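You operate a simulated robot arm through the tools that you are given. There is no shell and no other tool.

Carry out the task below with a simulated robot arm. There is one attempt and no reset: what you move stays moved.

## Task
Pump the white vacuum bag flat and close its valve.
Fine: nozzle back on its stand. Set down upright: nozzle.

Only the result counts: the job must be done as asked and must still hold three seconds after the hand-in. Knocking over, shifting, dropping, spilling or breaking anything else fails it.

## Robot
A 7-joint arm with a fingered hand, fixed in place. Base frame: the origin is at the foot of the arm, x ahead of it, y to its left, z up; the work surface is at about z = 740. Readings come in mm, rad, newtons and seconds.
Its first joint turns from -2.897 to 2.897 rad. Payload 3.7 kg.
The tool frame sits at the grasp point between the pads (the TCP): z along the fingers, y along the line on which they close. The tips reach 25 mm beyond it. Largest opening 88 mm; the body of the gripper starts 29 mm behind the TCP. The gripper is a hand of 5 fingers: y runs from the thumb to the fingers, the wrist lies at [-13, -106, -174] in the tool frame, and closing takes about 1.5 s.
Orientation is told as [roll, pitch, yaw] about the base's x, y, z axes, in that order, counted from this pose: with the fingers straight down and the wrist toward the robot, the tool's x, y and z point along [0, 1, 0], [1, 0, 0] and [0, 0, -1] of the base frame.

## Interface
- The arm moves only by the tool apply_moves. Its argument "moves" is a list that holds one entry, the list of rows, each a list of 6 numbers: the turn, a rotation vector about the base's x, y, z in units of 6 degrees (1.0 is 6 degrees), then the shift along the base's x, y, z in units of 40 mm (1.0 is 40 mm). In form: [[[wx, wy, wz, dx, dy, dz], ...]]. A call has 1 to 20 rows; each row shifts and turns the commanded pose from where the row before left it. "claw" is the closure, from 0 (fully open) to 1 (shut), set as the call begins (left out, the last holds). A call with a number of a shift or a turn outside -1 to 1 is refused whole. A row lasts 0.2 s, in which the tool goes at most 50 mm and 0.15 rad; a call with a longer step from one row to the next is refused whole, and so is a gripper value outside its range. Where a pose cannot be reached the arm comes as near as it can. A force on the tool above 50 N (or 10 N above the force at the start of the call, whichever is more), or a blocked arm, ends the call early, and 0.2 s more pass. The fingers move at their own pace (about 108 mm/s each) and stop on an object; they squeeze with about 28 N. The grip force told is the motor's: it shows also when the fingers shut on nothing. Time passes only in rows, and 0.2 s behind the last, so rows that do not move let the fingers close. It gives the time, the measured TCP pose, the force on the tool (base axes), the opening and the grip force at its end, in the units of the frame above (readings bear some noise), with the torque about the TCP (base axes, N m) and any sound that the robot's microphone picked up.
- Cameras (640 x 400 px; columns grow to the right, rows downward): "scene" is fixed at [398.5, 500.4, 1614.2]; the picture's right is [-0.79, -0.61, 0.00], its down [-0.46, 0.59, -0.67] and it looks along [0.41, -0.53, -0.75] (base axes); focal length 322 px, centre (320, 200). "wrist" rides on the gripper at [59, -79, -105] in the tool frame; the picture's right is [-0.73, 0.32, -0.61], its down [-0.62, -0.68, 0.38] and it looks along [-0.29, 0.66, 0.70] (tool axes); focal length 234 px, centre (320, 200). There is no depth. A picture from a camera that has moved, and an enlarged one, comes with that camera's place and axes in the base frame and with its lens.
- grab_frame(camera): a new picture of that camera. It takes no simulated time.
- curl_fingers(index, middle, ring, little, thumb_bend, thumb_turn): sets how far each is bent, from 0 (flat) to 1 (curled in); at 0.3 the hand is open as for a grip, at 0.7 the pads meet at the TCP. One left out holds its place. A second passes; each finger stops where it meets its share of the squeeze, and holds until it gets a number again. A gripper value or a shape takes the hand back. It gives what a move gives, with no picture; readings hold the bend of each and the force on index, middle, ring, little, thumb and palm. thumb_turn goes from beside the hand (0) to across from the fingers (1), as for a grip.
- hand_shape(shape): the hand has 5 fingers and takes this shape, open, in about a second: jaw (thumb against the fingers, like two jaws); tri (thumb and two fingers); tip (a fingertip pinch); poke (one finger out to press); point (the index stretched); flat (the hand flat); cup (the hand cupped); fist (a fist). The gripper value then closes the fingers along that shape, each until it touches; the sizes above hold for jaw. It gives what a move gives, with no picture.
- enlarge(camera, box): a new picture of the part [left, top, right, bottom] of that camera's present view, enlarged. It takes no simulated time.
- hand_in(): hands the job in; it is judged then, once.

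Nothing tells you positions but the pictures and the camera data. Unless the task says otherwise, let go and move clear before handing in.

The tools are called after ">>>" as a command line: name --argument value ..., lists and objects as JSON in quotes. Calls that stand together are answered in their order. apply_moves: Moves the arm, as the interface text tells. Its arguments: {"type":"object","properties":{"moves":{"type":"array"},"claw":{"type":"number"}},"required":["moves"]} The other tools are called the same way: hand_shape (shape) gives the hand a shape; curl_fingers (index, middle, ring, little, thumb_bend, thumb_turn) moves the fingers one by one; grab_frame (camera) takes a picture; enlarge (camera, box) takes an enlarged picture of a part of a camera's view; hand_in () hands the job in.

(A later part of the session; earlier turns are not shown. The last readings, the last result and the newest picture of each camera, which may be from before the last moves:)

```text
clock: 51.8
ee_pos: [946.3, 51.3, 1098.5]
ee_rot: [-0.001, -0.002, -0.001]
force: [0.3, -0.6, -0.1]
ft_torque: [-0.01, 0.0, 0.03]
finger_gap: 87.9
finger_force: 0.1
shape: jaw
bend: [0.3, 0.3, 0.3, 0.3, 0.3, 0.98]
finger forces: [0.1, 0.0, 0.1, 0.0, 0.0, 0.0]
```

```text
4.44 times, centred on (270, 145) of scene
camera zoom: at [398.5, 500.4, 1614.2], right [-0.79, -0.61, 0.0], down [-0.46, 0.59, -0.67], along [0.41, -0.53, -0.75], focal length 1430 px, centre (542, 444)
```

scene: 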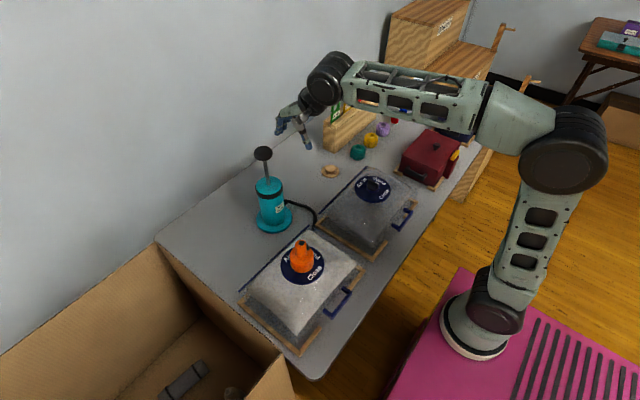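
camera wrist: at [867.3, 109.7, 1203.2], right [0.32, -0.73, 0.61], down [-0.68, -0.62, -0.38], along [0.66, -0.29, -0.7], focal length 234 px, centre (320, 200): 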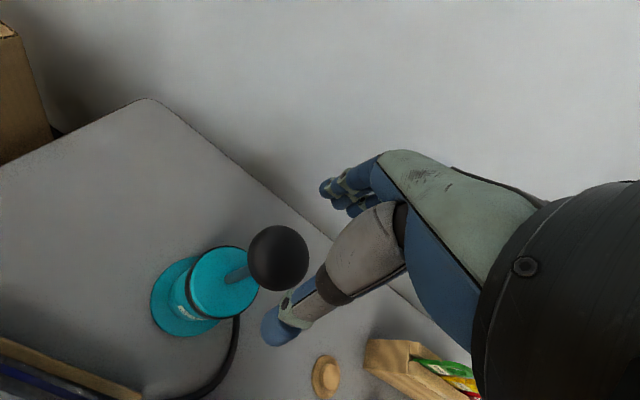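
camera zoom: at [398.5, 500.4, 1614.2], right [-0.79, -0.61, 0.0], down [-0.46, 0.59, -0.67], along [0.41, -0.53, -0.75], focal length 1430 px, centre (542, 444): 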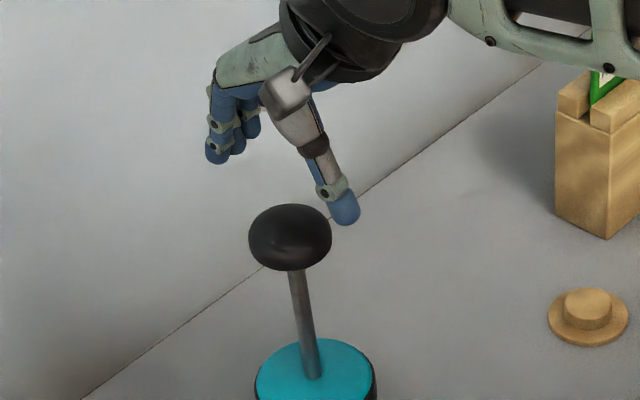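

I'm aligned to within 1–2 mm. I'll descend around the knob and close on it.

>>> apply_moves --moves '[[[0, 0, 0, 0, 0, -0.45], [0, 0, 0, 0, 0, -0.45], [0, 0, 0, 0, 0, -0.35], [0, 0, 0, 0, 0, 0]]]'

>>> apply_moves --moves '[[[0, 0, 0, 0, 0, 0], [0, 0, 0, 0, 0, 0], [0, 0, 0, 0, 0, 0], [0, 0, 0, 0, 0, 0], [0, 0, 0, 0, 0, 0], [0, 0, 0, 0, 0, 0], [0, 0, 0, 0, 0, 0], [0, 0, 0, 0, 0, 0]]]' --claw 1

>>> grab_frame --camera "wrist"

>>> enlarge --camera "scene" --box '[220, 110, 320, 240]'

```text
clock: 52.8
ee_pos: [945.8, 50.9, 1048.2]
ee_rot: [0.001, 0.001, 0.0]
force: [-0.9, -0.5, 0.3]
ft_torque: [0.0, 0.02, 0.03]
finger_gap: 87.8
finger_force: 0.0
shape: jaw
bend: [0.3, 0.3, 0.3, 0.3, 0.3, 0.98]
finger forces: [0.1, 0.0, 0.0, 0.1, 0.1, 0.0]
```

```text
clock: 54.6
ee_pos: [946.0, 50.4, 1048.7]
ee_rot: [0.0, 0.0, -0.001]
force: [-5.4, 1.4, -1.8]
ft_torque: [0.03, 0.12, 0.0]
finger_gap: 43.9
finger_force: 27.5
shape: jaw
bend: [0.74, 0.42, 0.44, 0.43, 0.72, 1.0]
finger forces: [12.9, 7.3, 0.0, 0.0, 25.6, 0.0]
```

```text
taken
camera wrist: at [867.9, 109.1, 1153.2], right [0.32, -0.73, 0.61], down [-0.68, -0.62, -0.38], along [0.66, -0.29, -0.7], focal length 234 px, centre (320, 200)
```

wrist: 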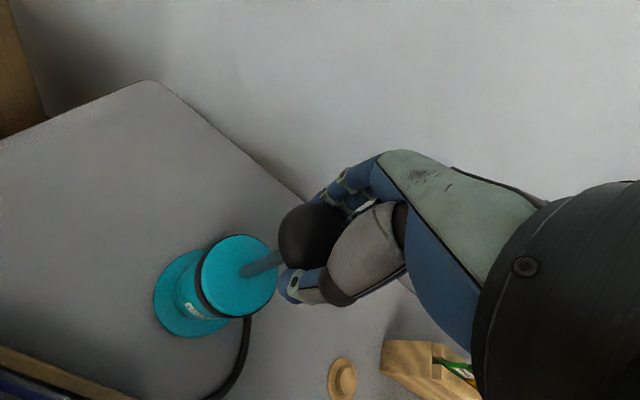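

```text
3.08 times, centred on (270, 175) of scene
camera zoom: at [398.5, 500.4, 1614.2], right [-0.79, -0.61, 0.0], down [-0.46, 0.59, -0.67], along [0.41, -0.53, -0.75], focal length 990 px, centre (474, 277)
```

zoom: 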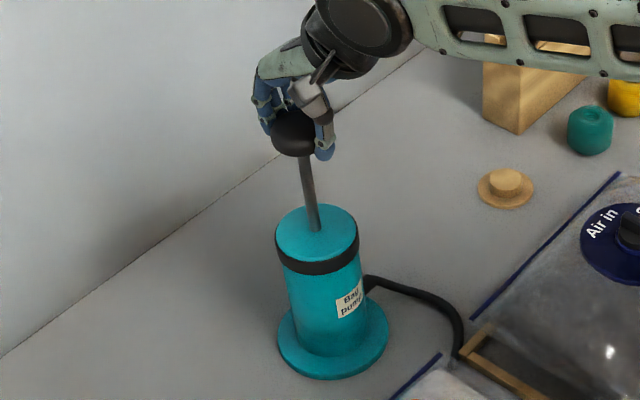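

The handle is gripped and the pump base hasn't moved, but there's about 5 N of sideways push. I'll shift 2 mm toward -x to relieve it, then read the force.

>>> apply_moves --moves '[[[0, 0, 0, -0.06, 0, 0], [0, 0, 0, 0, 0, 0], [0, 0, 0, 0, 0, 0]]]'

```text
clock: 55.4
ee_pos: [944.7, 50.5, 1048.9]
ee_rot: [0.001, 0.001, 0.001]
force: [4.0, 2.5, -2.3]
ft_torque: [-0.01, -0.11, 0.02]
finger_gap: 44.1
finger_force: 28.9
shape: jaw
bend: [0.73, 0.41, 0.44, 0.43, 0.73, 1.0]
finger forces: [16.7, 10.0, 0.4, 0.0, 23.2, 0.1]
```

>>> apply_moves --moves '[[[0, 0, 0, 0.025, 0.015, 0], [0, 0, 0, 0, 0, 0]]]'

```text
clock: 56.0
ee_pos: [945.2, 51.2, 1047.7]
ee_rot: [0.001, 0.0, 0.001]
force: [-1.5, -1.8, -1.6]
ft_torque: [0.0, -0.01, -0.01]
finger_gap: 43.9
finger_force: 27.7
shape: jaw
bend: [0.73, 0.41, 0.44, 0.43, 0.72, 1.0]
finger forces: [14.3, 8.8, 0.6, 0.0, 25.0, 0.1]
```

The side forces are small now. I'll push the handle down gently.

>>> apply_moves --moves '[[[0, 0, 0, 0, 0, -0.3], [0, 0, 0, 0, 0, -0.3], [0, 0, 0, 0, 0, -0.3], [0, 0, 0, 0, 0, 0]]]'

>>> enlarge --camera "scene" --box '[220, 110, 320, 240]'

```text
clock: 57.0
ee_pos: [945.0, 51.4, 1013.5]
ee_rot: [-0.001, 0.0, 0.0]
force: [-0.3, -3.1, 2.9]
ft_torque: [-0.1, -0.06, -0.02]
finger_gap: 44.2
finger_force: 28.6
shape: jaw
bend: [0.73, 0.41, 0.45, 0.43, 0.72, 1.0]
finger forces: [14.4, 9.3, 2.3, 0.1, 25.1, 0.0]
```

```text
3.08 times, centred on (270, 175) of scene
camera zoom: at [398.5, 500.4, 1614.2], right [-0.79, -0.61, 0.0], down [-0.46, 0.59, -0.67], along [0.41, -0.53, -0.75], focal length 990 px, centre (474, 277)
```

zoom: 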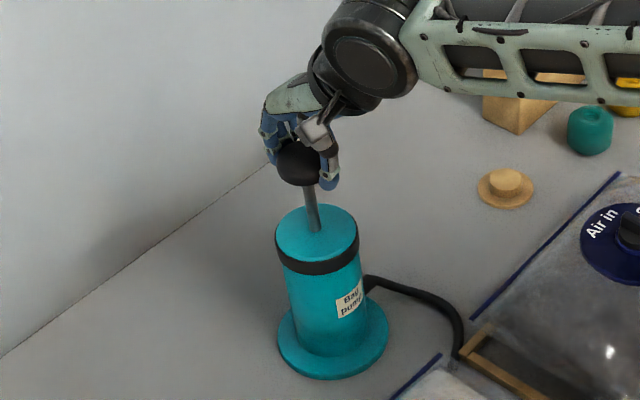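

The handle moves down easily. I'll continue to the bottom of the stroke.

>>> apply_moves --moves '[[[0, 0, 0, 0, 0, -0.3], [0, 0, 0, 0, 0, -0.3], [0, 0, 0, 0, 0, -0.25], [0, 0, 0, 0, 0, -0.15], [0, 0, 0, 0, 0, 0]]]'

>>> enlarge --camera "scene" --box '[220, 110, 320, 240]'

>>> enlarge --camera "scene" --box '[220, 220, 380, 360]'

```text
clock: 58.2
ee_pos: [944.8, 50.8, 972.1]
ee_rot: [0.001, 0.001, 0.001]
force: [1.6, -1.1, 5.2]
ft_torque: [-0.05, -0.12, -0.06]
finger_gap: 44.4
finger_force: 27.4
shape: jaw
bend: [0.73, 0.41, 0.45, 0.43, 0.72, 1.0]
finger forces: [15.3, 9.8, 2.5, 0.0, 24.7, 0.0]
heard: click
```

```text
3.08 times, centred on (270, 175) of scene
camera zoom: at [398.5, 500.4, 1614.2], right [-0.79, -0.61, 0.0], down [-0.46, 0.59, -0.67], along [0.41, -0.53, -0.75], focal length 990 px, centre (474, 277)
```

zoom: 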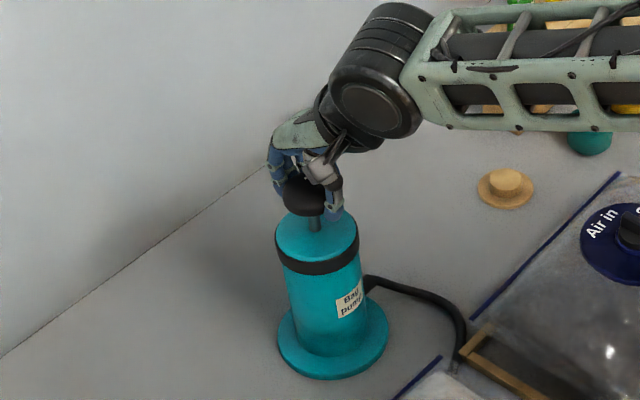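

```text
2.86 times, centred on (300, 290) of scene
camera zoom: at [398.5, 500.4, 1614.2], right [-0.79, -0.61, 0.0], down [-0.46, 0.59, -0.67], along [0.41, -0.53, -0.75], focal length 919 px, centre (377, -57)
```

zoom: 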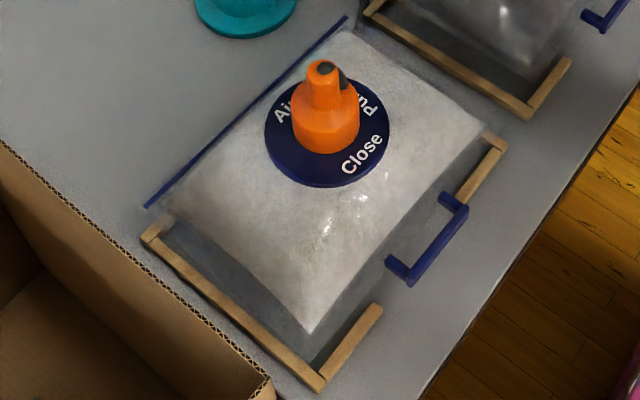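

I heard a click near the bottom of the stroke. Now I'll pull the handle back up.

>>> apply_moves --moves '[[[0, 0, 0, 0, 0, 0.4], [0, 0, 0, 0, 0, 0.5], [0, 0, 0, 0, 0, 0.5], [0, 0, 0, 0, 0, 0.4], [0, 0, 0, 0, 0, 0]]]'

>>> enlarge --camera "scene" --box '[220, 110, 320, 240]'

>>> enlarge --camera "scene" --box '[220, 220, 380, 360]'

```text
clock: 59.4
ee_pos: [944.8, 50.8, 1044.8]
ee_rot: [0.0, 0.001, -0.001]
force: [-5.4, -0.7, 2.3]
ft_torque: [-0.02, 0.02, 0.03]
finger_gap: 43.9
finger_force: 27.6
shape: jaw
bend: [0.74, 0.41, 0.45, 0.43, 0.72, 1.0]
finger forces: [13.5, 8.0, 1.6, 0.0, 28.2, 0.1]
```

```text
3.08 times, centred on (270, 175) of scene
camera zoom: at [398.5, 500.4, 1614.2], right [-0.79, -0.61, 0.0], down [-0.46, 0.59, -0.67], along [0.41, -0.53, -0.75], focal length 990 px, centre (474, 277)
```

zoom: 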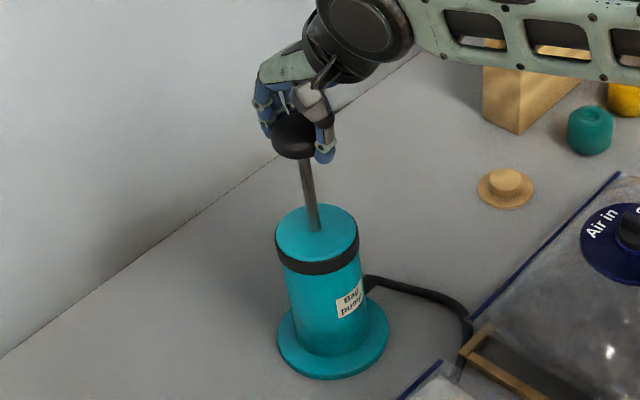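

```text
2.86 times, centred on (300, 290) of scene
camera zoom: at [398.5, 500.4, 1614.2], right [-0.79, -0.61, 0.0], down [-0.46, 0.59, -0.67], along [0.41, -0.53, -0.75], focal length 919 px, centre (377, -57)
```

zoom: 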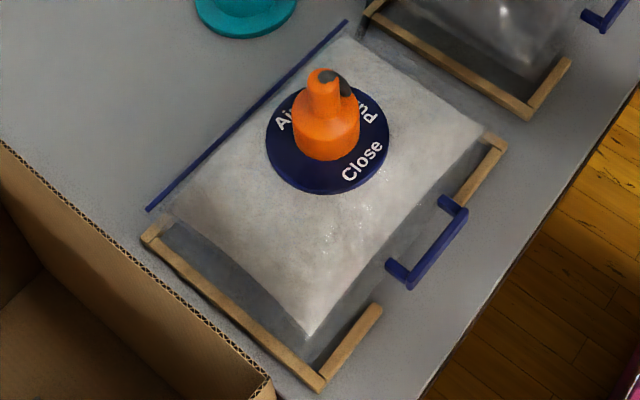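

The upstroke lowered the bag by about 10 mm, so pumping works. I'll do more strokes.

>>> apply_moves --moves '[[[0, 0, 0, -0.015, 0, -0.45], [0, 0, 0, 0, 0, -0.5], [0, 0, 0, 0, 0, -0.5], [0, 0, 0, 0, 0, -0.4], [0, 0, 0, 0, 0, 0], [0, 0, 0, 0, 0, 0.45], [0, 0, 0, 0, 0, 0.5], [0, 0, 0, 0, 0, 0.5], [0, 0, 0, 0, 0, 0.4], [0, 0, 0, 0, 0, 0], [0, 0, 0, 0, 0, -0.45], [0, 0, 0, 0, 0, -0.5], [0, 0, 0, 0, 0, -0.5], [0, 0, 0, 0, 0, -0.4], [0, 0, 0, 0, 0, 0], [0, 0, 0, 0, 0, 0.45], [0, 0, 0, 0, 0, 0.5], [0, 0, 0, 0, 0, 0.5], [0, 0, 0, 0, 0, 0.4], [0, 0, 0, 0, 0, 0]]]'

>>> enlarge --camera "scene" --box '[220, 110, 320, 240]'

>>> enlarge --camera "scene" --box '[220, 220, 380, 360]'

```text
clock: 63.6
ee_pos: [944.5, 52.0, 1044.2]
ee_rot: [-0.001, 0.0, -0.001]
force: [-1.2, -0.7, 1.8]
ft_torque: [-0.03, -0.03, 0.0]
finger_gap: 44.4
finger_force: 28.4
shape: jaw
bend: [0.73, 0.41, 0.45, 0.43, 0.73, 1.0]
finger forces: [14.4, 8.8, 2.6, 0.0, 26.2, 0.0]
heard: click, click
```

```text
3.08 times, centred on (270, 175) of scene
camera zoom: at [398.5, 500.4, 1614.2], right [-0.79, -0.61, 0.0], down [-0.46, 0.59, -0.67], along [0.41, -0.53, -0.75], focal length 990 px, centre (474, 277)
```

zoom: 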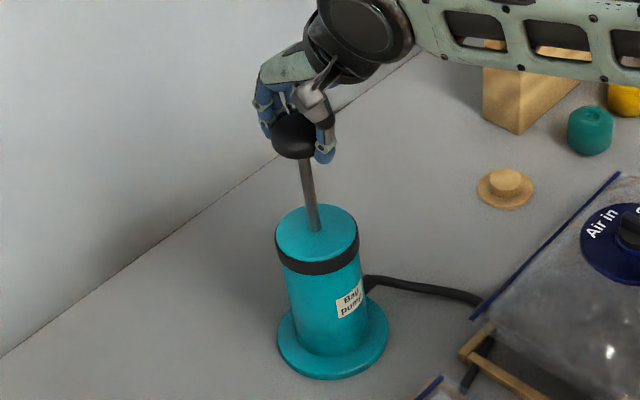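

```text
2.86 times, centred on (300, 290) of scene
camera zoom: at [398.5, 500.4, 1614.2], right [-0.79, -0.61, 0.0], down [-0.46, 0.59, -0.67], along [0.41, -0.53, -0.75], focal length 919 px, centre (377, -57)
```

zoom: 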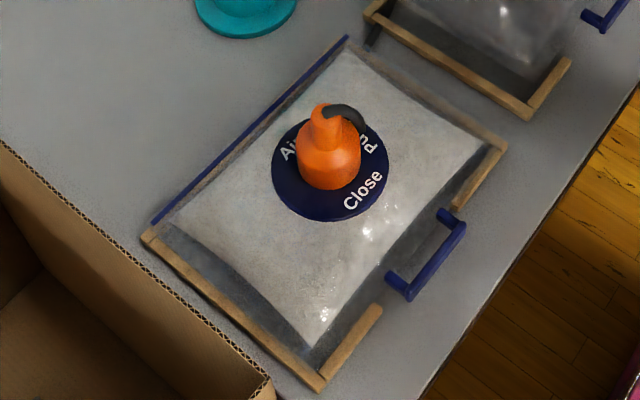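

Two more strokes and the bag has dropped substantially. I'll do two more and check.

>>> apply_moves --moves '[[[0, 0, 0, 0, 0, -0.45], [0, 0, 0, 0, 0, -0.5], [0, 0, 0, 0, 0, -0.5], [0, 0, 0, 0, 0, -0.4], [0, 0, 0, 0, 0, 0], [0, 0, 0, 0, 0, 0.45], [0, 0, 0, 0, 0, 0.5], [0, 0, 0, 0, 0, 0.5], [0, 0, 0, 0, 0, 0.4], [0, 0, 0, 0, 0, 0], [0, 0, 0, 0, 0, -0.45], [0, 0, 0, 0, 0, -0.5], [0, 0, 0, 0, 0, -0.5], [0, 0, 0, 0, 0, -0.4], [0, 0, 0, 0, 0, 0], [0, 0, 0, 0, 0, 0.45], [0, 0, 0, 0, 0, 0.5], [0, 0, 0, 0, 0, 0.5], [0, 0, 0, 0, 0, 0.4], [0, 0, 0, 0, 0, 0]]]'

>>> enlarge --camera "scene" --box '[220, 110, 320, 240]'

>>> enlarge --camera "scene" --box '[220, 220, 380, 360]'

```text
clock: 67.8
ee_pos: [944.9, 51.5, 1044.6]
ee_rot: [0.002, 0.001, -0.001]
force: [-4.5, -2.6, 3.3]
ft_torque: [-0.06, 0.08, -0.05]
finger_gap: 44.1
finger_force: 28.1
shape: jaw
bend: [0.74, 0.41, 0.45, 0.43, 0.73, 1.0]
finger forces: [14.1, 8.8, 2.7, 0.0, 27.6, 0.1]
heard: click, click
```

```text
3.08 times, centred on (270, 175) of scene
camera zoom: at [398.5, 500.4, 1614.2], right [-0.79, -0.61, 0.0], down [-0.46, 0.59, -0.67], along [0.41, -0.53, -0.75], focal length 990 px, centre (474, 277)
```

zoom: 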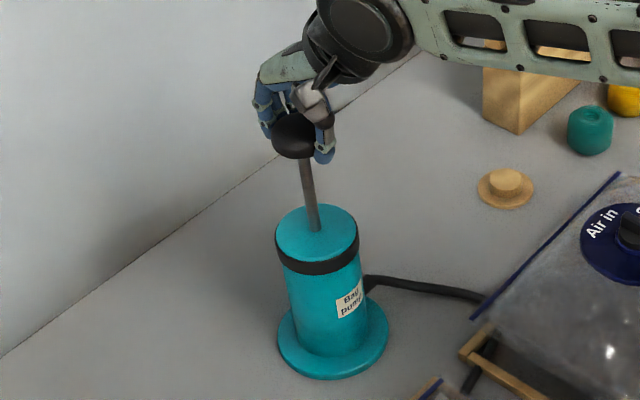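

```text
2.86 times, centred on (300, 290) of scene
camera zoom: at [398.5, 500.4, 1614.2], right [-0.79, -0.61, 0.0], down [-0.46, 0.59, -0.67], along [0.41, -0.53, -0.75], focal length 919 px, centre (377, -57)
```

zoom: 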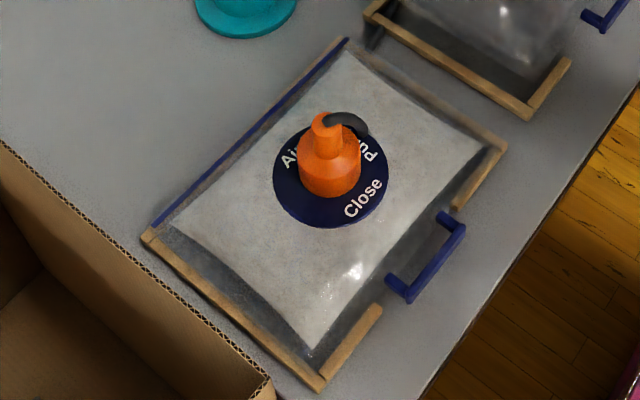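

It's slowing down, with the dial now at about z 779. I'll do two more strokes to see whether it still changes.

>>> apply_moves --moves '[[[0, 0, 0, -0.015, 0, -0.45], [0, 0, 0, 0, 0, -0.5], [0, 0, 0, 0, 0, -0.5], [0, 0, 0, 0, 0, -0.4], [0, 0, 0, 0, 0, 0], [0, 0, 0, 0, 0, 0.45], [0, 0, 0, 0, 0, 0.5], [0, 0, 0, 0, 0, 0.5], [0, 0, 0, 0, 0, 0.45], [0, 0, 0, 0, 0, 0], [0, 0, 0, 0, 0, -0.45], [0, 0, 0, 0, 0, -0.5], [0, 0, 0, 0, 0, -0.5], [0, 0, 0, 0, 0, -0.45], [0, 0, 0, 0, 0, 0], [0, 0, 0, 0, 0, 0.45], [0, 0, 0, 0, 0, 0.5], [0, 0, 0, 0, 0, 0.5], [0, 0, 0, 0, 0, 0.4], [0, 0, 0, 0, 0, 0]]]'

>>> enlarge --camera "scene" --box '[220, 220, 380, 360]'

>>> grab_frame --camera "scene"

```text
clock: 72.0
ee_pos: [943.1, 50.9, 1044.2]
ee_rot: [0.0, 0.0, 0.0]
force: [6.9, -1.7, 3.2]
ft_torque: [-0.02, -0.16, 0.02]
finger_gap: 44.4
finger_force: 27.8
shape: jaw
bend: [0.73, 0.4, 0.45, 0.43, 0.73, 1.0]
finger forces: [16.7, 10.5, 4.0, 0.0, 23.4, 0.1]
heard: click, click
```

```text
2.86 times, centred on (300, 290) of scene
camera zoom: at [398.5, 500.4, 1614.2], right [-0.79, -0.61, 0.0], down [-0.46, 0.59, -0.67], along [0.41, -0.53, -0.75], focal length 919 px, centre (377, -57)
```

zoom: 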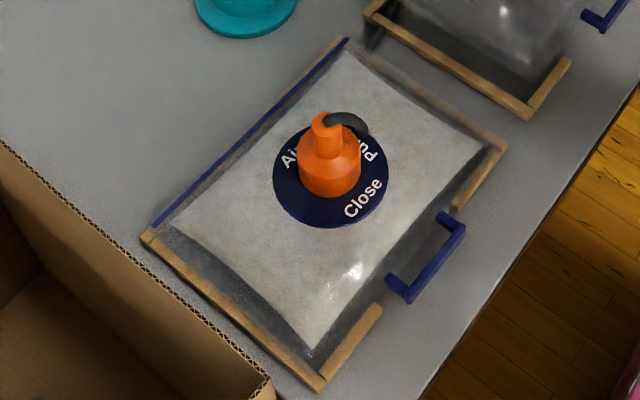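

```text
taken
```

scene: 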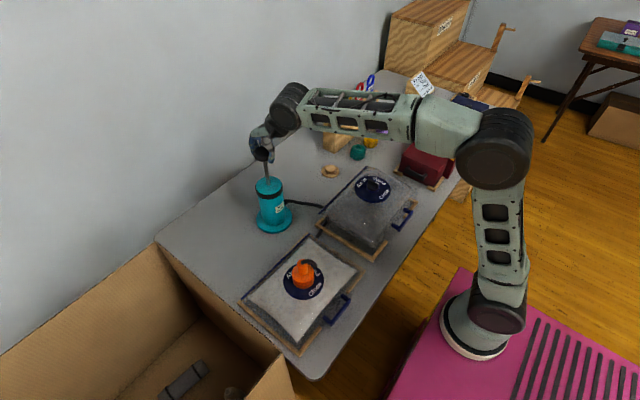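

The image is unchanged after two more strokes, so the bag is flat. I'll bring the handle fully up, relieve the side load and release it.

>>> apply_moves --moves '[[[0, 0, 0, 0.03, 0.01, 0.08], [0, 0, 0, 0, 0, 0], [0, 0, 0, 0, 0, 0]]]'

>>> apply_moves --moves '[[[0, 0, 0, 0, 0, 0], [0, 0, 0, 0, 0, 0], [0, 0, 0, 0, 0, 0], [0, 0, 0, 0, 0, 0], [0, 0, 0, 0, 0, 0], [0, 0, 0, 0, 0, 0]]]' --claw 0

>>> apply_moves --moves '[[[0, 0, 0, 0, 0, 0.4], [0, 0, 0, 0, 0, 0.8], [0, 0, 0, 0, 0, 0.8], [0, 0, 0, 0, 0, 0]]]'

>>> grab_frame --camera "scene"

>>> enlarge --camera "scene" --box '[220, 110, 320, 240]'

>>> enlarge --camera "scene" --box '[230, 220, 370, 350]'

```text
clock: 72.8
ee_pos: [945.0, 51.9, 1047.9]
ee_rot: [0.0, 0.0, 0.0]
force: [-4.0, -3.0, 0.8]
ft_torque: [-0.07, 0.03, -0.08]
finger_gap: 44.2
finger_force: 28.0
shape: jaw
bend: [0.73, 0.41, 0.45, 0.43, 0.73, 1.0]
finger forces: [13.9, 8.9, 3.1, 0.0, 27.4, 0.0]
```

```text
clock: 74.2
ee_pos: [945.5, 50.6, 1046.8]
ee_rot: [0.0, -0.001, -0.001]
force: [-0.9, 0.1, -0.2]
ft_torque: [-0.05, 0.0, 0.0]
finger_gap: 87.3
finger_force: 0.2
shape: jaw
bend: [0.3, 0.3, 0.3, 0.3, 0.3, 0.98]
finger forces: [0.1, 0.0, 0.1, 0.1, 0.0, 0.0]
```

```text
clock: 75.2
ee_pos: [944.8, 51.6, 1128.5]
ee_rot: [0.0, -0.001, -0.001]
force: [0.6, -0.4, -0.4]
ft_torque: [0.01, -0.03, 0.01]
finger_gap: 87.3
finger_force: 0.3
shape: jaw
bend: [0.3, 0.3, 0.3, 0.3, 0.3, 0.98]
finger forces: [0.0, 0.0, 0.0, 0.0, 0.1, 0.1]
```

```text
taken
```

scene: 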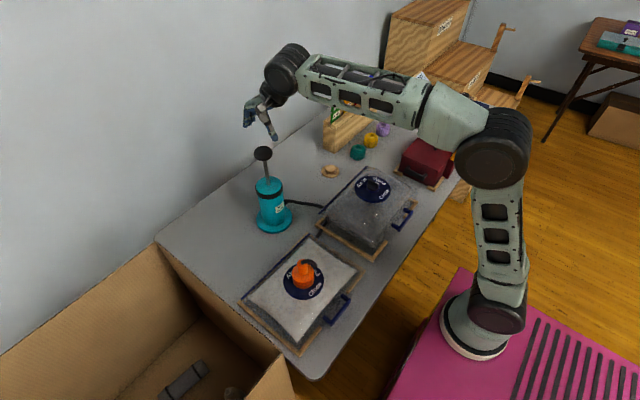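

```text
3.08 times, centred on (270, 175) of scene
camera zoom: at [398.5, 500.4, 1614.2], right [-0.79, -0.61, 0.0], down [-0.46, 0.59, -0.67], along [0.41, -0.53, -0.75], focal length 990 px, centre (474, 277)
```

zoom: 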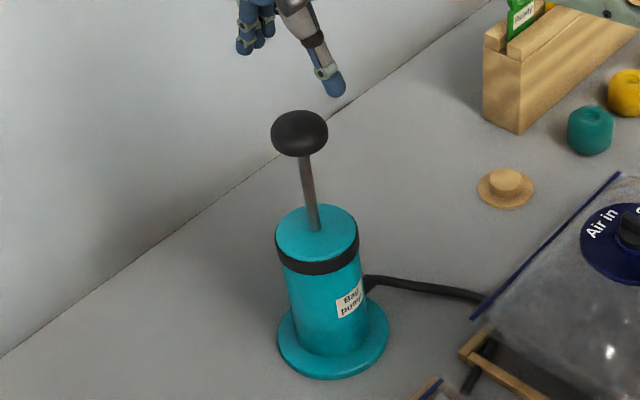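

```text
3.08 times, centred on (300, 285) of scene
camera zoom: at [398.5, 500.4, 1614.2], right [-0.79, -0.61, 0.0], down [-0.46, 0.59, -0.67], along [0.41, -0.53, -0.75], focal length 990 px, centre (382, -62)
```

zoom: 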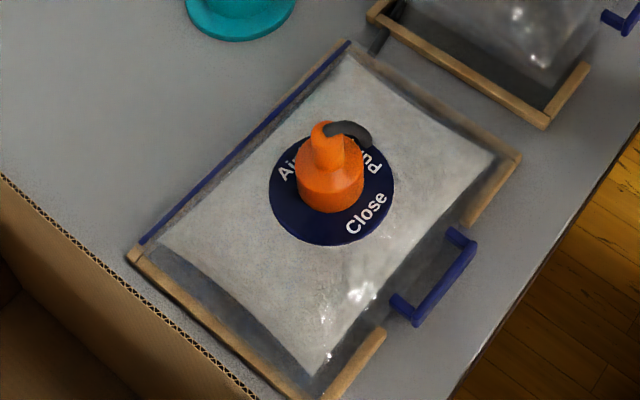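

The handle is up and released, and the pump is undisturbed. Now I'll go back to the nozzle in the tri shape at yaw -30°, staying high over the pump.

>>> hand_shape --shape "tri"

>>> apply_moves --moves '[[[0, 0, 0, -0.7, 0.2, 0.1], [0, 0, 0, -0.8, 0.3, 0], [0, 0, 0, -0.8, 0.4, 0], [0, 0, -1, -0.8, 0.4, 0], [0, 0, -1, -0.8, 0.4, -0.4], [0, 0, -1, -0.8, 0.4, -0.5], [0, 0, -1, -0.8, 0.5, -0.5], [0, 0, -1, -0.5, 0.62, -0.5], [0, 0, 0, 0, 0, -0.5], [0, 0, 0, 0, 0, -0.5], [0, 0, 0, 0, 0, 0]]]'

>>> grab_frame --camera "wrist"

>>> enlarge --camera "scene" --box '[250, 190, 370, 310]'

```text
clock: 76.1
ee_pos: [944.5, 51.6, 1128.1]
ee_rot: [0.001, 0.001, 0.002]
force: [-0.3, -0.2, 0.3]
ft_torque: [0.01, -0.01, 0.0]
finger_gap: 87.7
finger_force: 0.1
shape: tri
bend: [0.3, 0.3, 0.99, 0.99, 0.3, 0.98]
finger forces: [0.1, 0.0, 0.0, 0.0, 0.0, 0.0]
```

```text
clock: 78.5
ee_pos: [704.7, 179.9, 1014.6]
ee_rot: [0.0, 0.0, -0.524]
force: [0.8, -0.2, 0.2]
ft_torque: [0.0, 0.0, -0.03]
finger_gap: 88.0
finger_force: 0.1
shape: tri
bend: [0.3, 0.3, 0.99, 0.99, 0.3, 0.98]
finger forces: [0.1, 0.1, 0.1, 0.1, 0.1, 0.1]
```

```text
taken
camera wrist: at [665.5, 270.5, 1119.8], right [-0.08, -0.79, 0.61], down [-0.9, -0.2, -0.38], along [0.42, -0.58, -0.7], focal length 234 px, centre (320, 200)
```

wrist: 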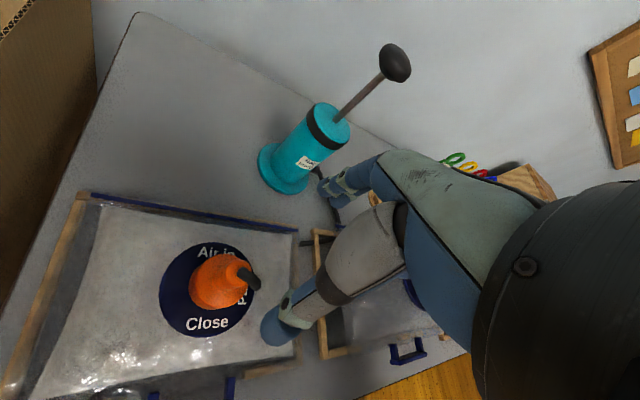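

```text
3.33 times, centred on (310, 250) of scene
camera zoom: at [398.5, 500.4, 1614.2], right [-0.79, -0.61, 0.0], down [-0.46, 0.59, -0.67], along [0.41, -0.53, -0.75], focal length 1072 px, centre (353, 33)
```

zoom: 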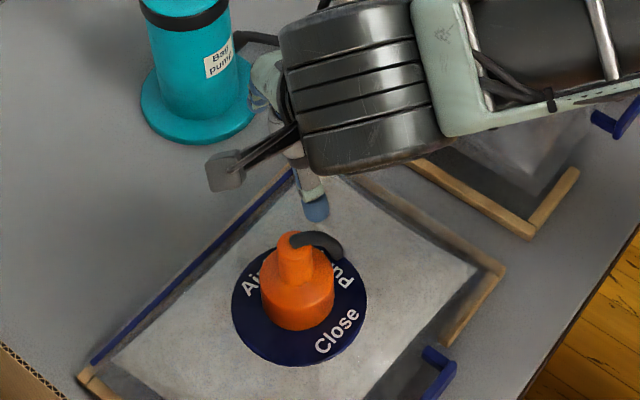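

>>> enlarge --camera "wrist" --box '[150, 210, 290, 350]'

```text
2.86 times, centred on (220, 280) of wrist
camera zoom: at [665.5, 270.5, 1119.8], right [-0.08, -0.79, 0.61], down [-0.9, -0.2, -0.38], along [0.42, -0.58, -0.7], focal length 669 px, centre (606, -29)
```

zoom: 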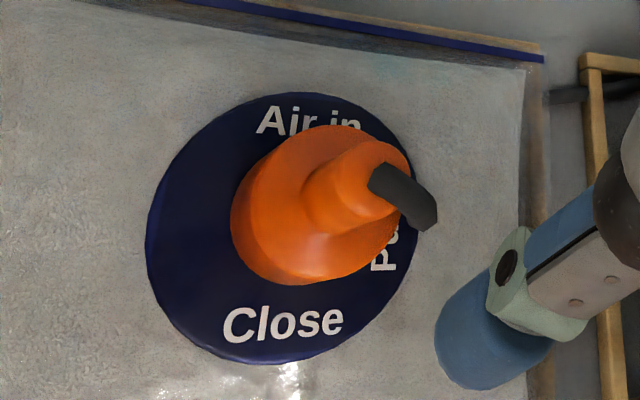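

The nozzle top is at about (705.5, 180, 877), right below the hand. I'll descend to the grip height.

>>> apply_moves --moves '[[[0, 0, 0, 0.02, 0, -0.8], [0, 0, 0, 0, 0, -0.8], [0, 0, 0, 0, 0, -0.8], [0, 0, 0, 0, 0, -0.7], [0, 0, 0, 0, 0, -0.4], [0, 0, 0, 0, 0, 0]]]'

>>> grab_frame --camera "wrist"

>>> enlarge --camera "scene" --box '[250, 190, 370, 310]'

```text
clock: 79.9
ee_pos: [706.4, 181.8, 874.9]
ee_rot: [0.001, 0.0, -0.523]
force: [0.0, 0.4, 0.0]
ft_torque: [0.01, 0.0, -0.01]
finger_gap: 87.8
finger_force: 0.0
shape: tri
bend: [0.3, 0.3, 0.99, 0.99, 0.3, 0.98]
finger forces: [0.1, 0.1, 0.0, 0.0, 0.1, 0.0]
```

```text
taken
camera wrist: at [667.4, 270.2, 980.2], right [-0.08, -0.79, 0.61], down [-0.9, -0.2, -0.38], along [0.42, -0.58, -0.7], focal length 234 px, centre (320, 200)
```

wrist: 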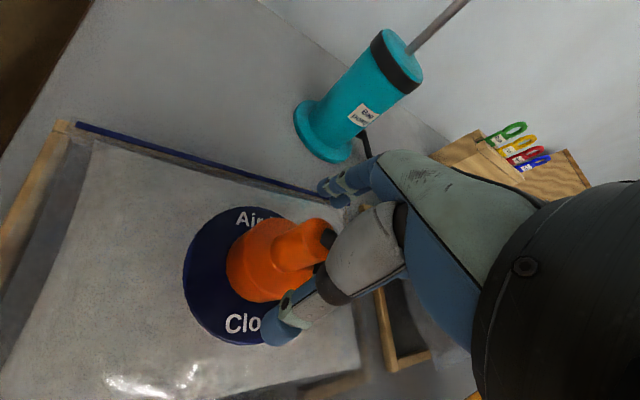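

```text
3.33 times, centred on (310, 250) of scene
camera zoom: at [398.5, 500.4, 1614.2], right [-0.79, -0.61, 0.0], down [-0.46, 0.59, -0.67], along [0.41, -0.53, -0.75], focal length 1072 px, centre (353, 33)
```

zoom: 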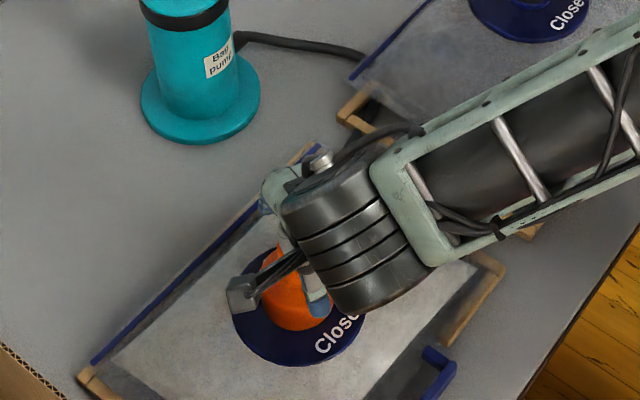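

>>> apply_moves --moves '[[[0, 0, 0, -0.02, -0.02, -0.14], [0, 0, 0, 0, 0, 0]]]'

>>> apply_moves --moves '[[[0, 0, 0, 0, 0, 0], [0, 0, 0, 0, 0, 0], [0, 0, 0, 0, 0, 0], [0, 0, 0, 0, 0, 0], [0, 0, 0, 0, 0, 0], [0, 0, 0, 0, 0, 0], [0, 0, 0, 0, 0, 0], [0, 0, 0, 0, 0, 0]]]' --claw 1

>>> grab_frame --camera "wrist"

>>> enlarge --camera "scene" --box '[250, 190, 370, 310]'

```text
clock: 80.5
ee_pos: [704.9, 179.7, 869.4]
ee_rot: [0.0, 0.001, -0.523]
force: [0.6, -0.3, 0.5]
ft_torque: [-0.05, 0.0, 0.0]
finger_gap: 87.7
finger_force: 0.0
shape: tri
bend: [0.3, 0.3, 0.99, 0.99, 0.3, 0.98]
finger forces: [0.0, 0.0, 0.0, 0.1, 0.1, 0.0]
```

```text
clock: 82.3
ee_pos: [705.0, 180.3, 870.2]
ee_rot: [-0.001, 0.0, -0.525]
force: [0.3, -0.3, 0.2]
ft_torque: [-0.08, -0.03, -0.01]
finger_gap: 20.0
finger_force: 27.9
shape: tri
bend: [0.74, 0.59, 1.0, 1.0, 0.75, 1.0]
finger forces: [12.5, 12.3, 0.0, 0.0, 25.0, 0.0]
```

```text
taken
camera wrist: at [666.2, 269.4, 974.8], right [-0.08, -0.79, 0.61], down [-0.9, -0.2, -0.38], along [0.42, -0.58, -0.7], focal length 234 px, centre (320, 200)
```

wrist: 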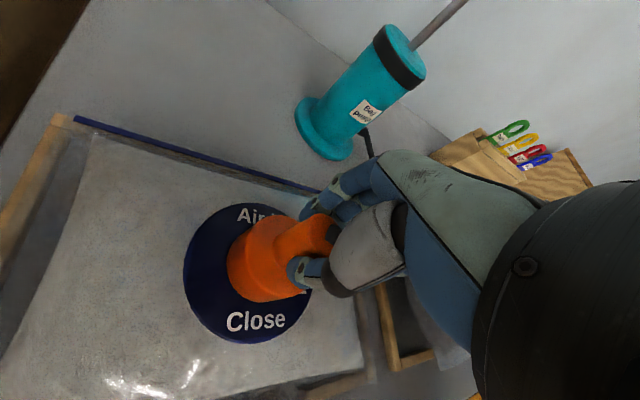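

```text
3.33 times, centred on (310, 250) of scene
camera zoom: at [398.5, 500.4, 1614.2], right [-0.79, -0.61, 0.0], down [-0.46, 0.59, -0.67], along [0.41, -0.53, -0.75], focal length 1072 px, centre (353, 33)
```

zoom: 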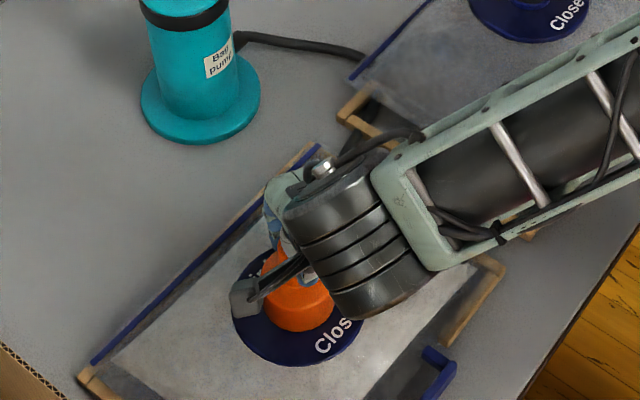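

The grip looks the same as before. I'll lift straight up off the valve and check whether the bag stays flat.

>>> apply_moves --moves '[[[0, 0, 0, 0, 0, 0.3], [0, 0, 0, 0, 0, 0.4], [0, 0, 0, 0, 0, 0.5], [0, 0, 0, 0, 0, 0.6], [0, 0, 0, 0, 0, 0.8]]]'

>>> enlarge --camera "scene" --box '[230, 190, 370, 350]'

>>> grab_frame --camera "wrist"

```text
clock: 83.5
ee_pos: [703.5, 180.5, 976.4]
ee_rot: [0.0, 0.001, -0.525]
force: [0.0, 0.0, -0.5]
ft_torque: [0.0, 0.01, 0.0]
finger_gap: 19.7
finger_force: 27.7
shape: tri
bend: [0.74, 0.59, 1.0, 1.0, 0.75, 1.0]
finger forces: [13.0, 12.4, 0.1, 0.0, 24.9, 0.0]
```

```text
2.50 times, centred on (300, 270) of scene
camera zoom: at [398.5, 500.4, 1614.2], right [-0.79, -0.61, 0.0], down [-0.46, 0.59, -0.67], along [0.41, -0.53, -0.75], focal length 804 px, centre (370, 25)
```

zoom: 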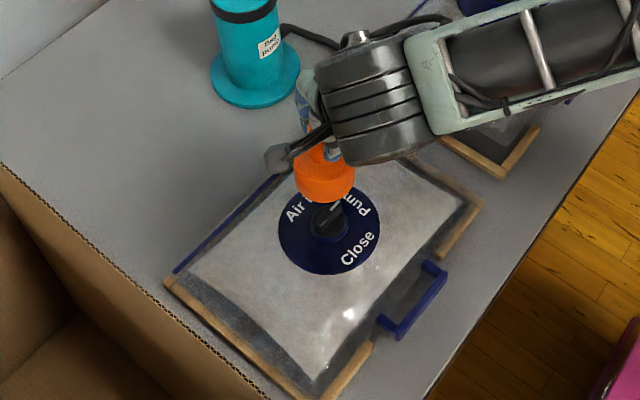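

```text
taken
camera wrist: at [665.7, 270.3, 1079.2], right [-0.08, -0.79, 0.61], down [-0.9, -0.2, -0.38], along [0.42, -0.58, -0.7], focal length 234 px, centre (320, 200)
```

wrist: 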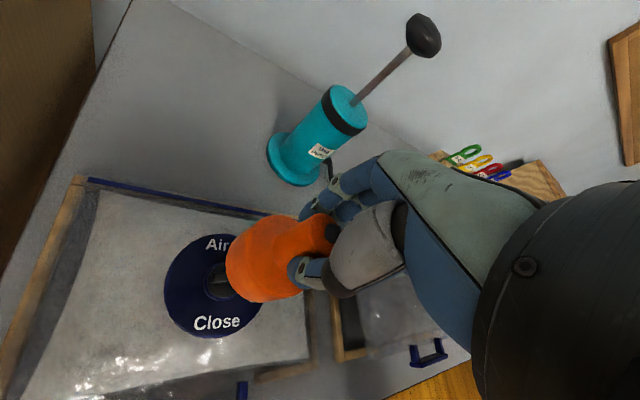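

The bag stays flat with the nozzle off. I'll carry the nozzle back along the same path and keep an eye on the bag.

>>> apply_moves --moves '[[[0, 0, 0, 0, 0, 0.6], [0, 0, 0, 0, 0, 0.6], [0, 0, 0, 0.1, -0.8, 0], [0, 0, 0, 0.1, -0.9, 0], [0, 0, 0, 0.1, -0.95, 0], [0, 0, 0, 0.1, -0.95, 0], [0, 0, 0, 0.1, -0.95, 0], [0, 0, 0, 0.1, -0.95, 0], [0, 0, 0, 0.1, -0.95, 0], [0, 0, 0, 0.1, -0.95, 0], [0, 0, 0, 0.1, -0.9, 0], [0, 0, 0, 0.1, -0.8, 0], [0, 0, 0, 0.15, -0.8, 0], [0, 0, 0, 0, 0, 0]]]'

>>> grab_frame --camera "scene"

>>> enlarge --camera "scene" --box '[230, 220, 370, 350]'

```text
clock: 86.5
ee_pos: [751.0, -215.6, 1023.3]
ee_rot: [0.001, 0.0, -0.523]
force: [0.2, 0.9, -0.3]
ft_torque: [0.01, 0.0, 0.0]
finger_gap: 19.4
finger_force: 27.7
shape: tri
bend: [0.74, 0.59, 1.0, 1.0, 0.75, 1.0]
finger forces: [13.4, 12.9, 0.0, 0.1, 24.8, 0.0]
```

```text
taken
```

scene: 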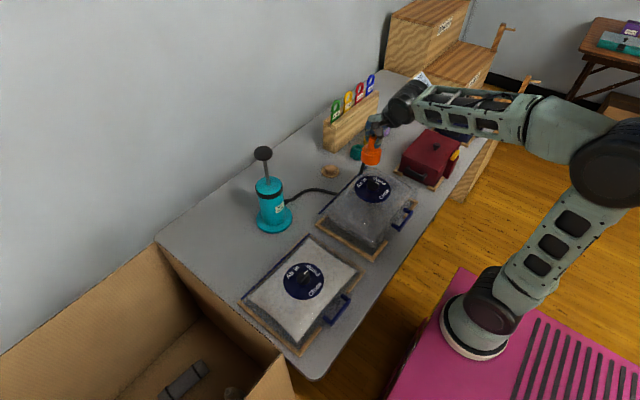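

```text
3.08 times, centred on (300, 285) of scene
camera zoom: at [398.5, 500.4, 1614.2], right [-0.79, -0.61, 0.0], down [-0.46, 0.59, -0.67], along [0.41, -0.53, -0.75], focal length 990 px, centre (382, -62)
```

zoom: 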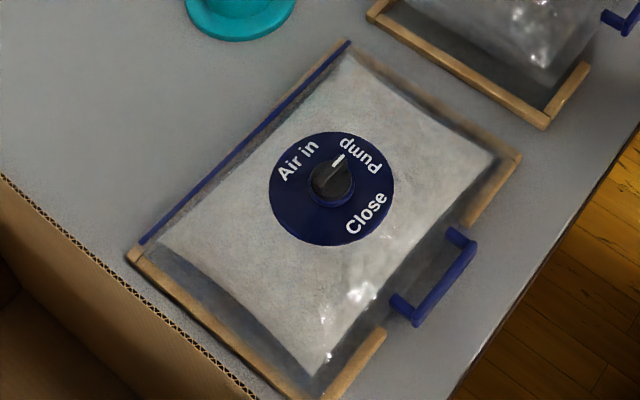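

The bag holds flat and the mark is at Pump. I'll bring the nozzle above its stand.

>>> apply_moves --moves '[[[0, 0, 0, 0.4, -0.5, 0], [0, 0, 0, 0.9, -0.3, 0], [0, 0, 0, 0.9, -0.2, 0], [0, 0, 0, 0.9, -0.1, 0], [0, 0, 0, 0.9, 0, 0], [0, 0, 0, 0.58, 0, 0], [0, 0, 0, 0, 0, -0.8], [0, 0, 0, 0, 0, -0.9], [0, 0, 0, 0, 0, -0.9], [0, 0, 0, 0, 0, -0.7], [0, 0, 0, 0, 0, 0]]]'

>>> enlarge --camera "scene" --box '[300, 110, 380, 190]'

>>> grab_frame --camera "wrist"

```text
clock: 88.9
ee_pos: [934.2, -260.1, 889.3]
ee_rot: [-0.001, -0.001, -0.524]
force: [0.9, -0.9, -1.0]
ft_torque: [0.02, -0.01, 0.03]
finger_gap: 19.3
finger_force: 28.0
shape: tri
bend: [0.74, 0.59, 1.0, 1.0, 0.75, 1.0]
finger forces: [13.7, 13.1, 0.0, 0.1, 24.6, 0.0]
```

```text
5.00 times, centred on (340, 150) of scene
camera zoom: at [398.5, 500.4, 1614.2], right [-0.79, -0.61, 0.0], down [-0.46, 0.59, -0.67], along [0.41, -0.53, -0.75], focal length 1608 px, centre (220, 450)
```

zoom: 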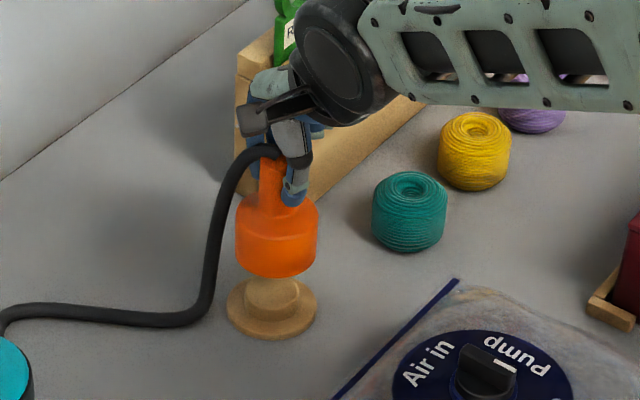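

```text
taken
camera wrist: at [895.2, -169.8, 994.2], right [-0.08, -0.79, 0.61], down [-0.9, -0.2, -0.38], along [0.42, -0.58, -0.7], focal length 234 px, centre (320, 200)
```

wrist: 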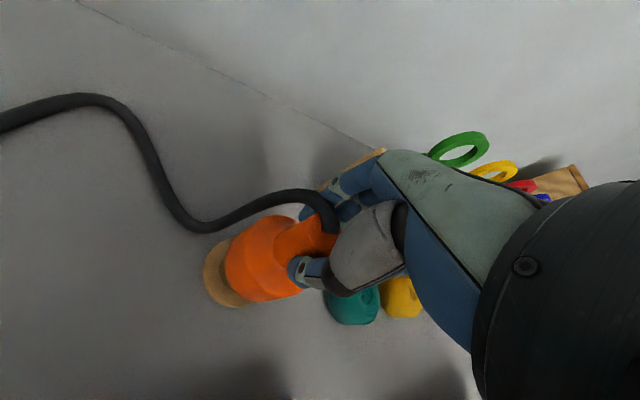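

The nozzle needs a small correction of about (+3.5, -2.5) mm to centre over the spigot. I'll apply it, lower partway and recheck.

>>> apply_moves --moves '[[[0, 0, 0, 0.09, -0.065, -0.2], [0, 0, 0, 0, 0, -0.2], [0, 0, 0, 0, 0, 0]]]'

>>> enlarge --camera "scene" --box '[310, 130, 360, 190]'

>>> enlarge --camera "wrist" --box '[180, 180, 360, 340]'

```text
clock: 89.7
ee_pos: [937.6, -262.6, 874.3]
ee_rot: [0.0, 0.0, -0.522]
force: [-0.3, 0.2, -1.0]
ft_torque: [0.02, -0.04, 0.0]
finger_gap: 19.3
finger_force: 28.0
shape: tri
bend: [0.74, 0.59, 1.0, 1.0, 0.75, 1.0]
finger forces: [13.7, 13.2, 0.1, 0.0, 24.8, 0.1]
```

```text
6.67 times, centred on (335, 160) of scene
camera zoom: at [398.5, 500.4, 1614.2], right [-0.79, -0.61, 0.0], down [-0.46, 0.59, -0.67], along [0.41, -0.53, -0.75], focal length 2144 px, centre (220, 467)
```

zoom: 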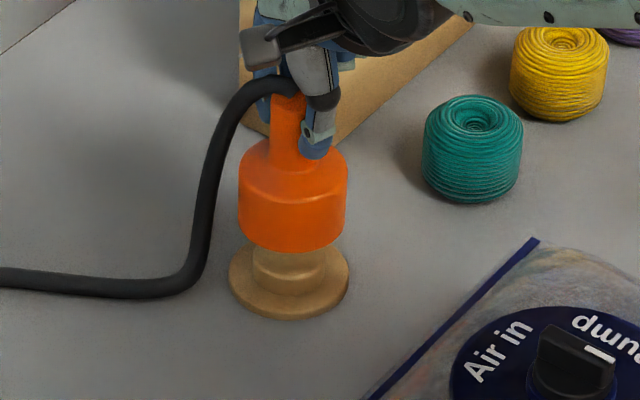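

```text
2.50 times, centred on (270, 260) of wrist
camera zoom: at [898.7, -172.7, 978.4], right [-0.08, -0.79, 0.61], down [-0.9, -0.2, -0.38], along [0.42, -0.58, -0.7], focal length 585 px, centre (445, 50)
```

zoom: 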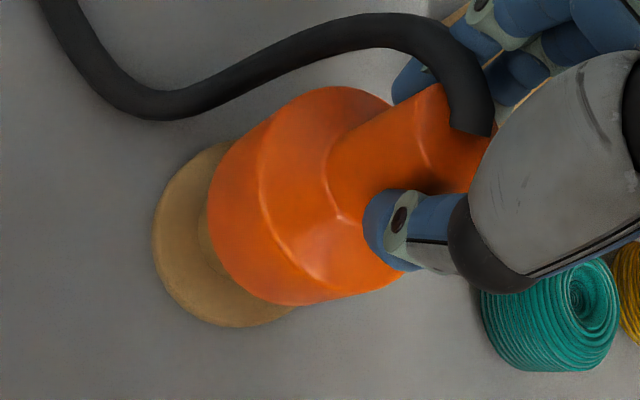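

It's nearly centred, within about 2 mm. I'll correct by (+1.6, -0.6) mm and lower gently onto the stand.

>>> apply_moves --moves '[[[0, 0, 0, 0.04, -0.015, -0.2], [0, 0, 0, 0, 0, -0.2], [0, 0, 0, 0, 0, -0.2], [0, 0, 0, 0, 0, -0.2], [0, 0, 0, 0, 0, -0.1], [0, 0, 0, 0, 0, 0]]]'

>>> enlarge --camera "scene" --box '[310, 130, 360, 190]'

>>> enlarge --camera "wrist" --box '[180, 180, 360, 340]'

```text
clock: 91.1
ee_pos: [939.7, -263.7, 838.5]
ee_rot: [-0.001, -0.001, -0.522]
force: [-0.8, 0.9, -0.8]
ft_torque: [0.03, 0.0, -0.01]
finger_gap: 19.4
finger_force: 28.0
shape: tri
bend: [0.74, 0.59, 1.0, 1.0, 0.75, 1.0]
finger forces: [13.6, 13.2, 0.1, 0.0, 24.8, 0.0]
```

```text
6.67 times, centred on (335, 160) of scene
camera zoom: at [398.5, 500.4, 1614.2], right [-0.79, -0.61, 0.0], down [-0.46, 0.59, -0.67], along [0.41, -0.53, -0.75], focal length 2144 px, centre (220, 467)
```

zoom: 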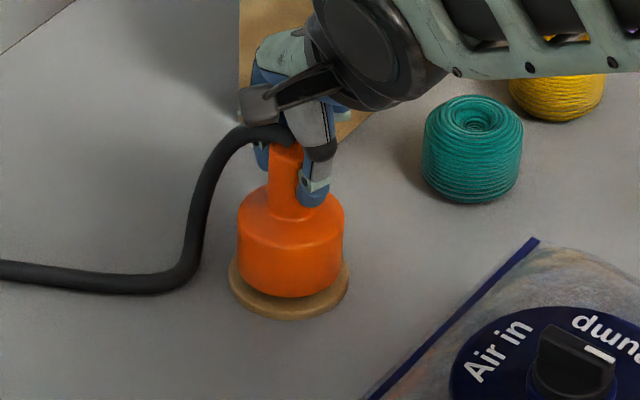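

```text
2.50 times, centred on (270, 260) of wrist
camera zoom: at [899.9, -173.7, 942.5], right [-0.08, -0.79, 0.61], down [-0.9, -0.2, -0.38], along [0.42, -0.58, -0.7], focal length 585 px, centre (445, 50)
```

zoom: 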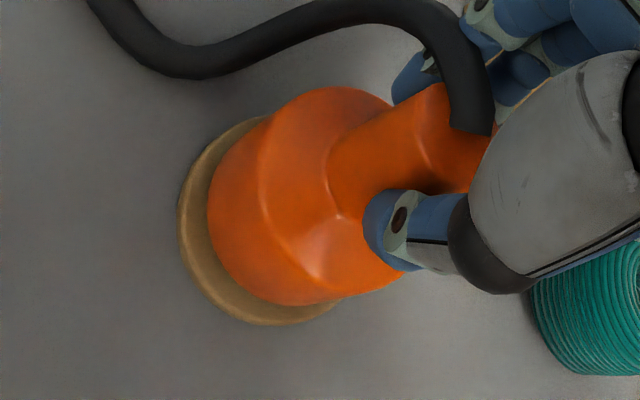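

The nozzle is over the spigot with no side load. I'll lower the last few millimetres until it seats.

>>> apply_moves --moves '[[[0, 0, 0, 0, 0, -0.1], [0, 0, 0, 0, 0, -0.05], [0, 0, 0, 0, 0, 0]]]'

>>> enlarge --camera "scene" --box '[310, 130, 360, 190]'

```text
clock: 91.9
ee_pos: [938.9, -263.6, 832.6]
ee_rot: [0.001, 0.001, -0.523]
force: [-0.5, 0.8, 3.2]
ft_torque: [-0.05, -0.03, -0.01]
finger_gap: 19.6
finger_force: 28.0
shape: tri
bend: [0.74, 0.59, 1.0, 1.0, 0.75, 1.0]
finger forces: [13.7, 13.4, 0.0, 0.1, 25.6, 0.0]
```

```text
6.67 times, centred on (335, 160) of scene
camera zoom: at [398.5, 500.4, 1614.2], right [-0.79, -0.61, 0.0], down [-0.46, 0.59, -0.67], along [0.41, -0.53, -0.75], focal length 2144 px, centre (220, 467)
```

zoom: 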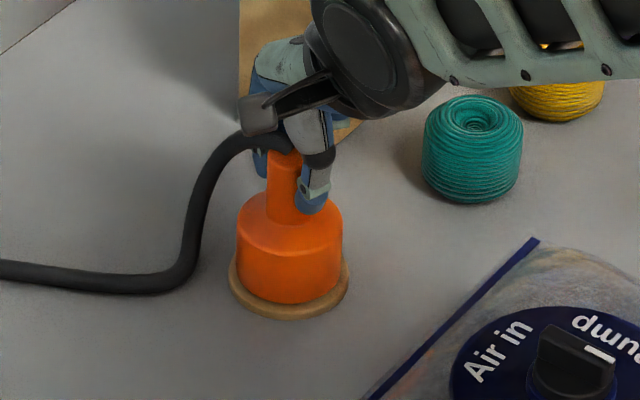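

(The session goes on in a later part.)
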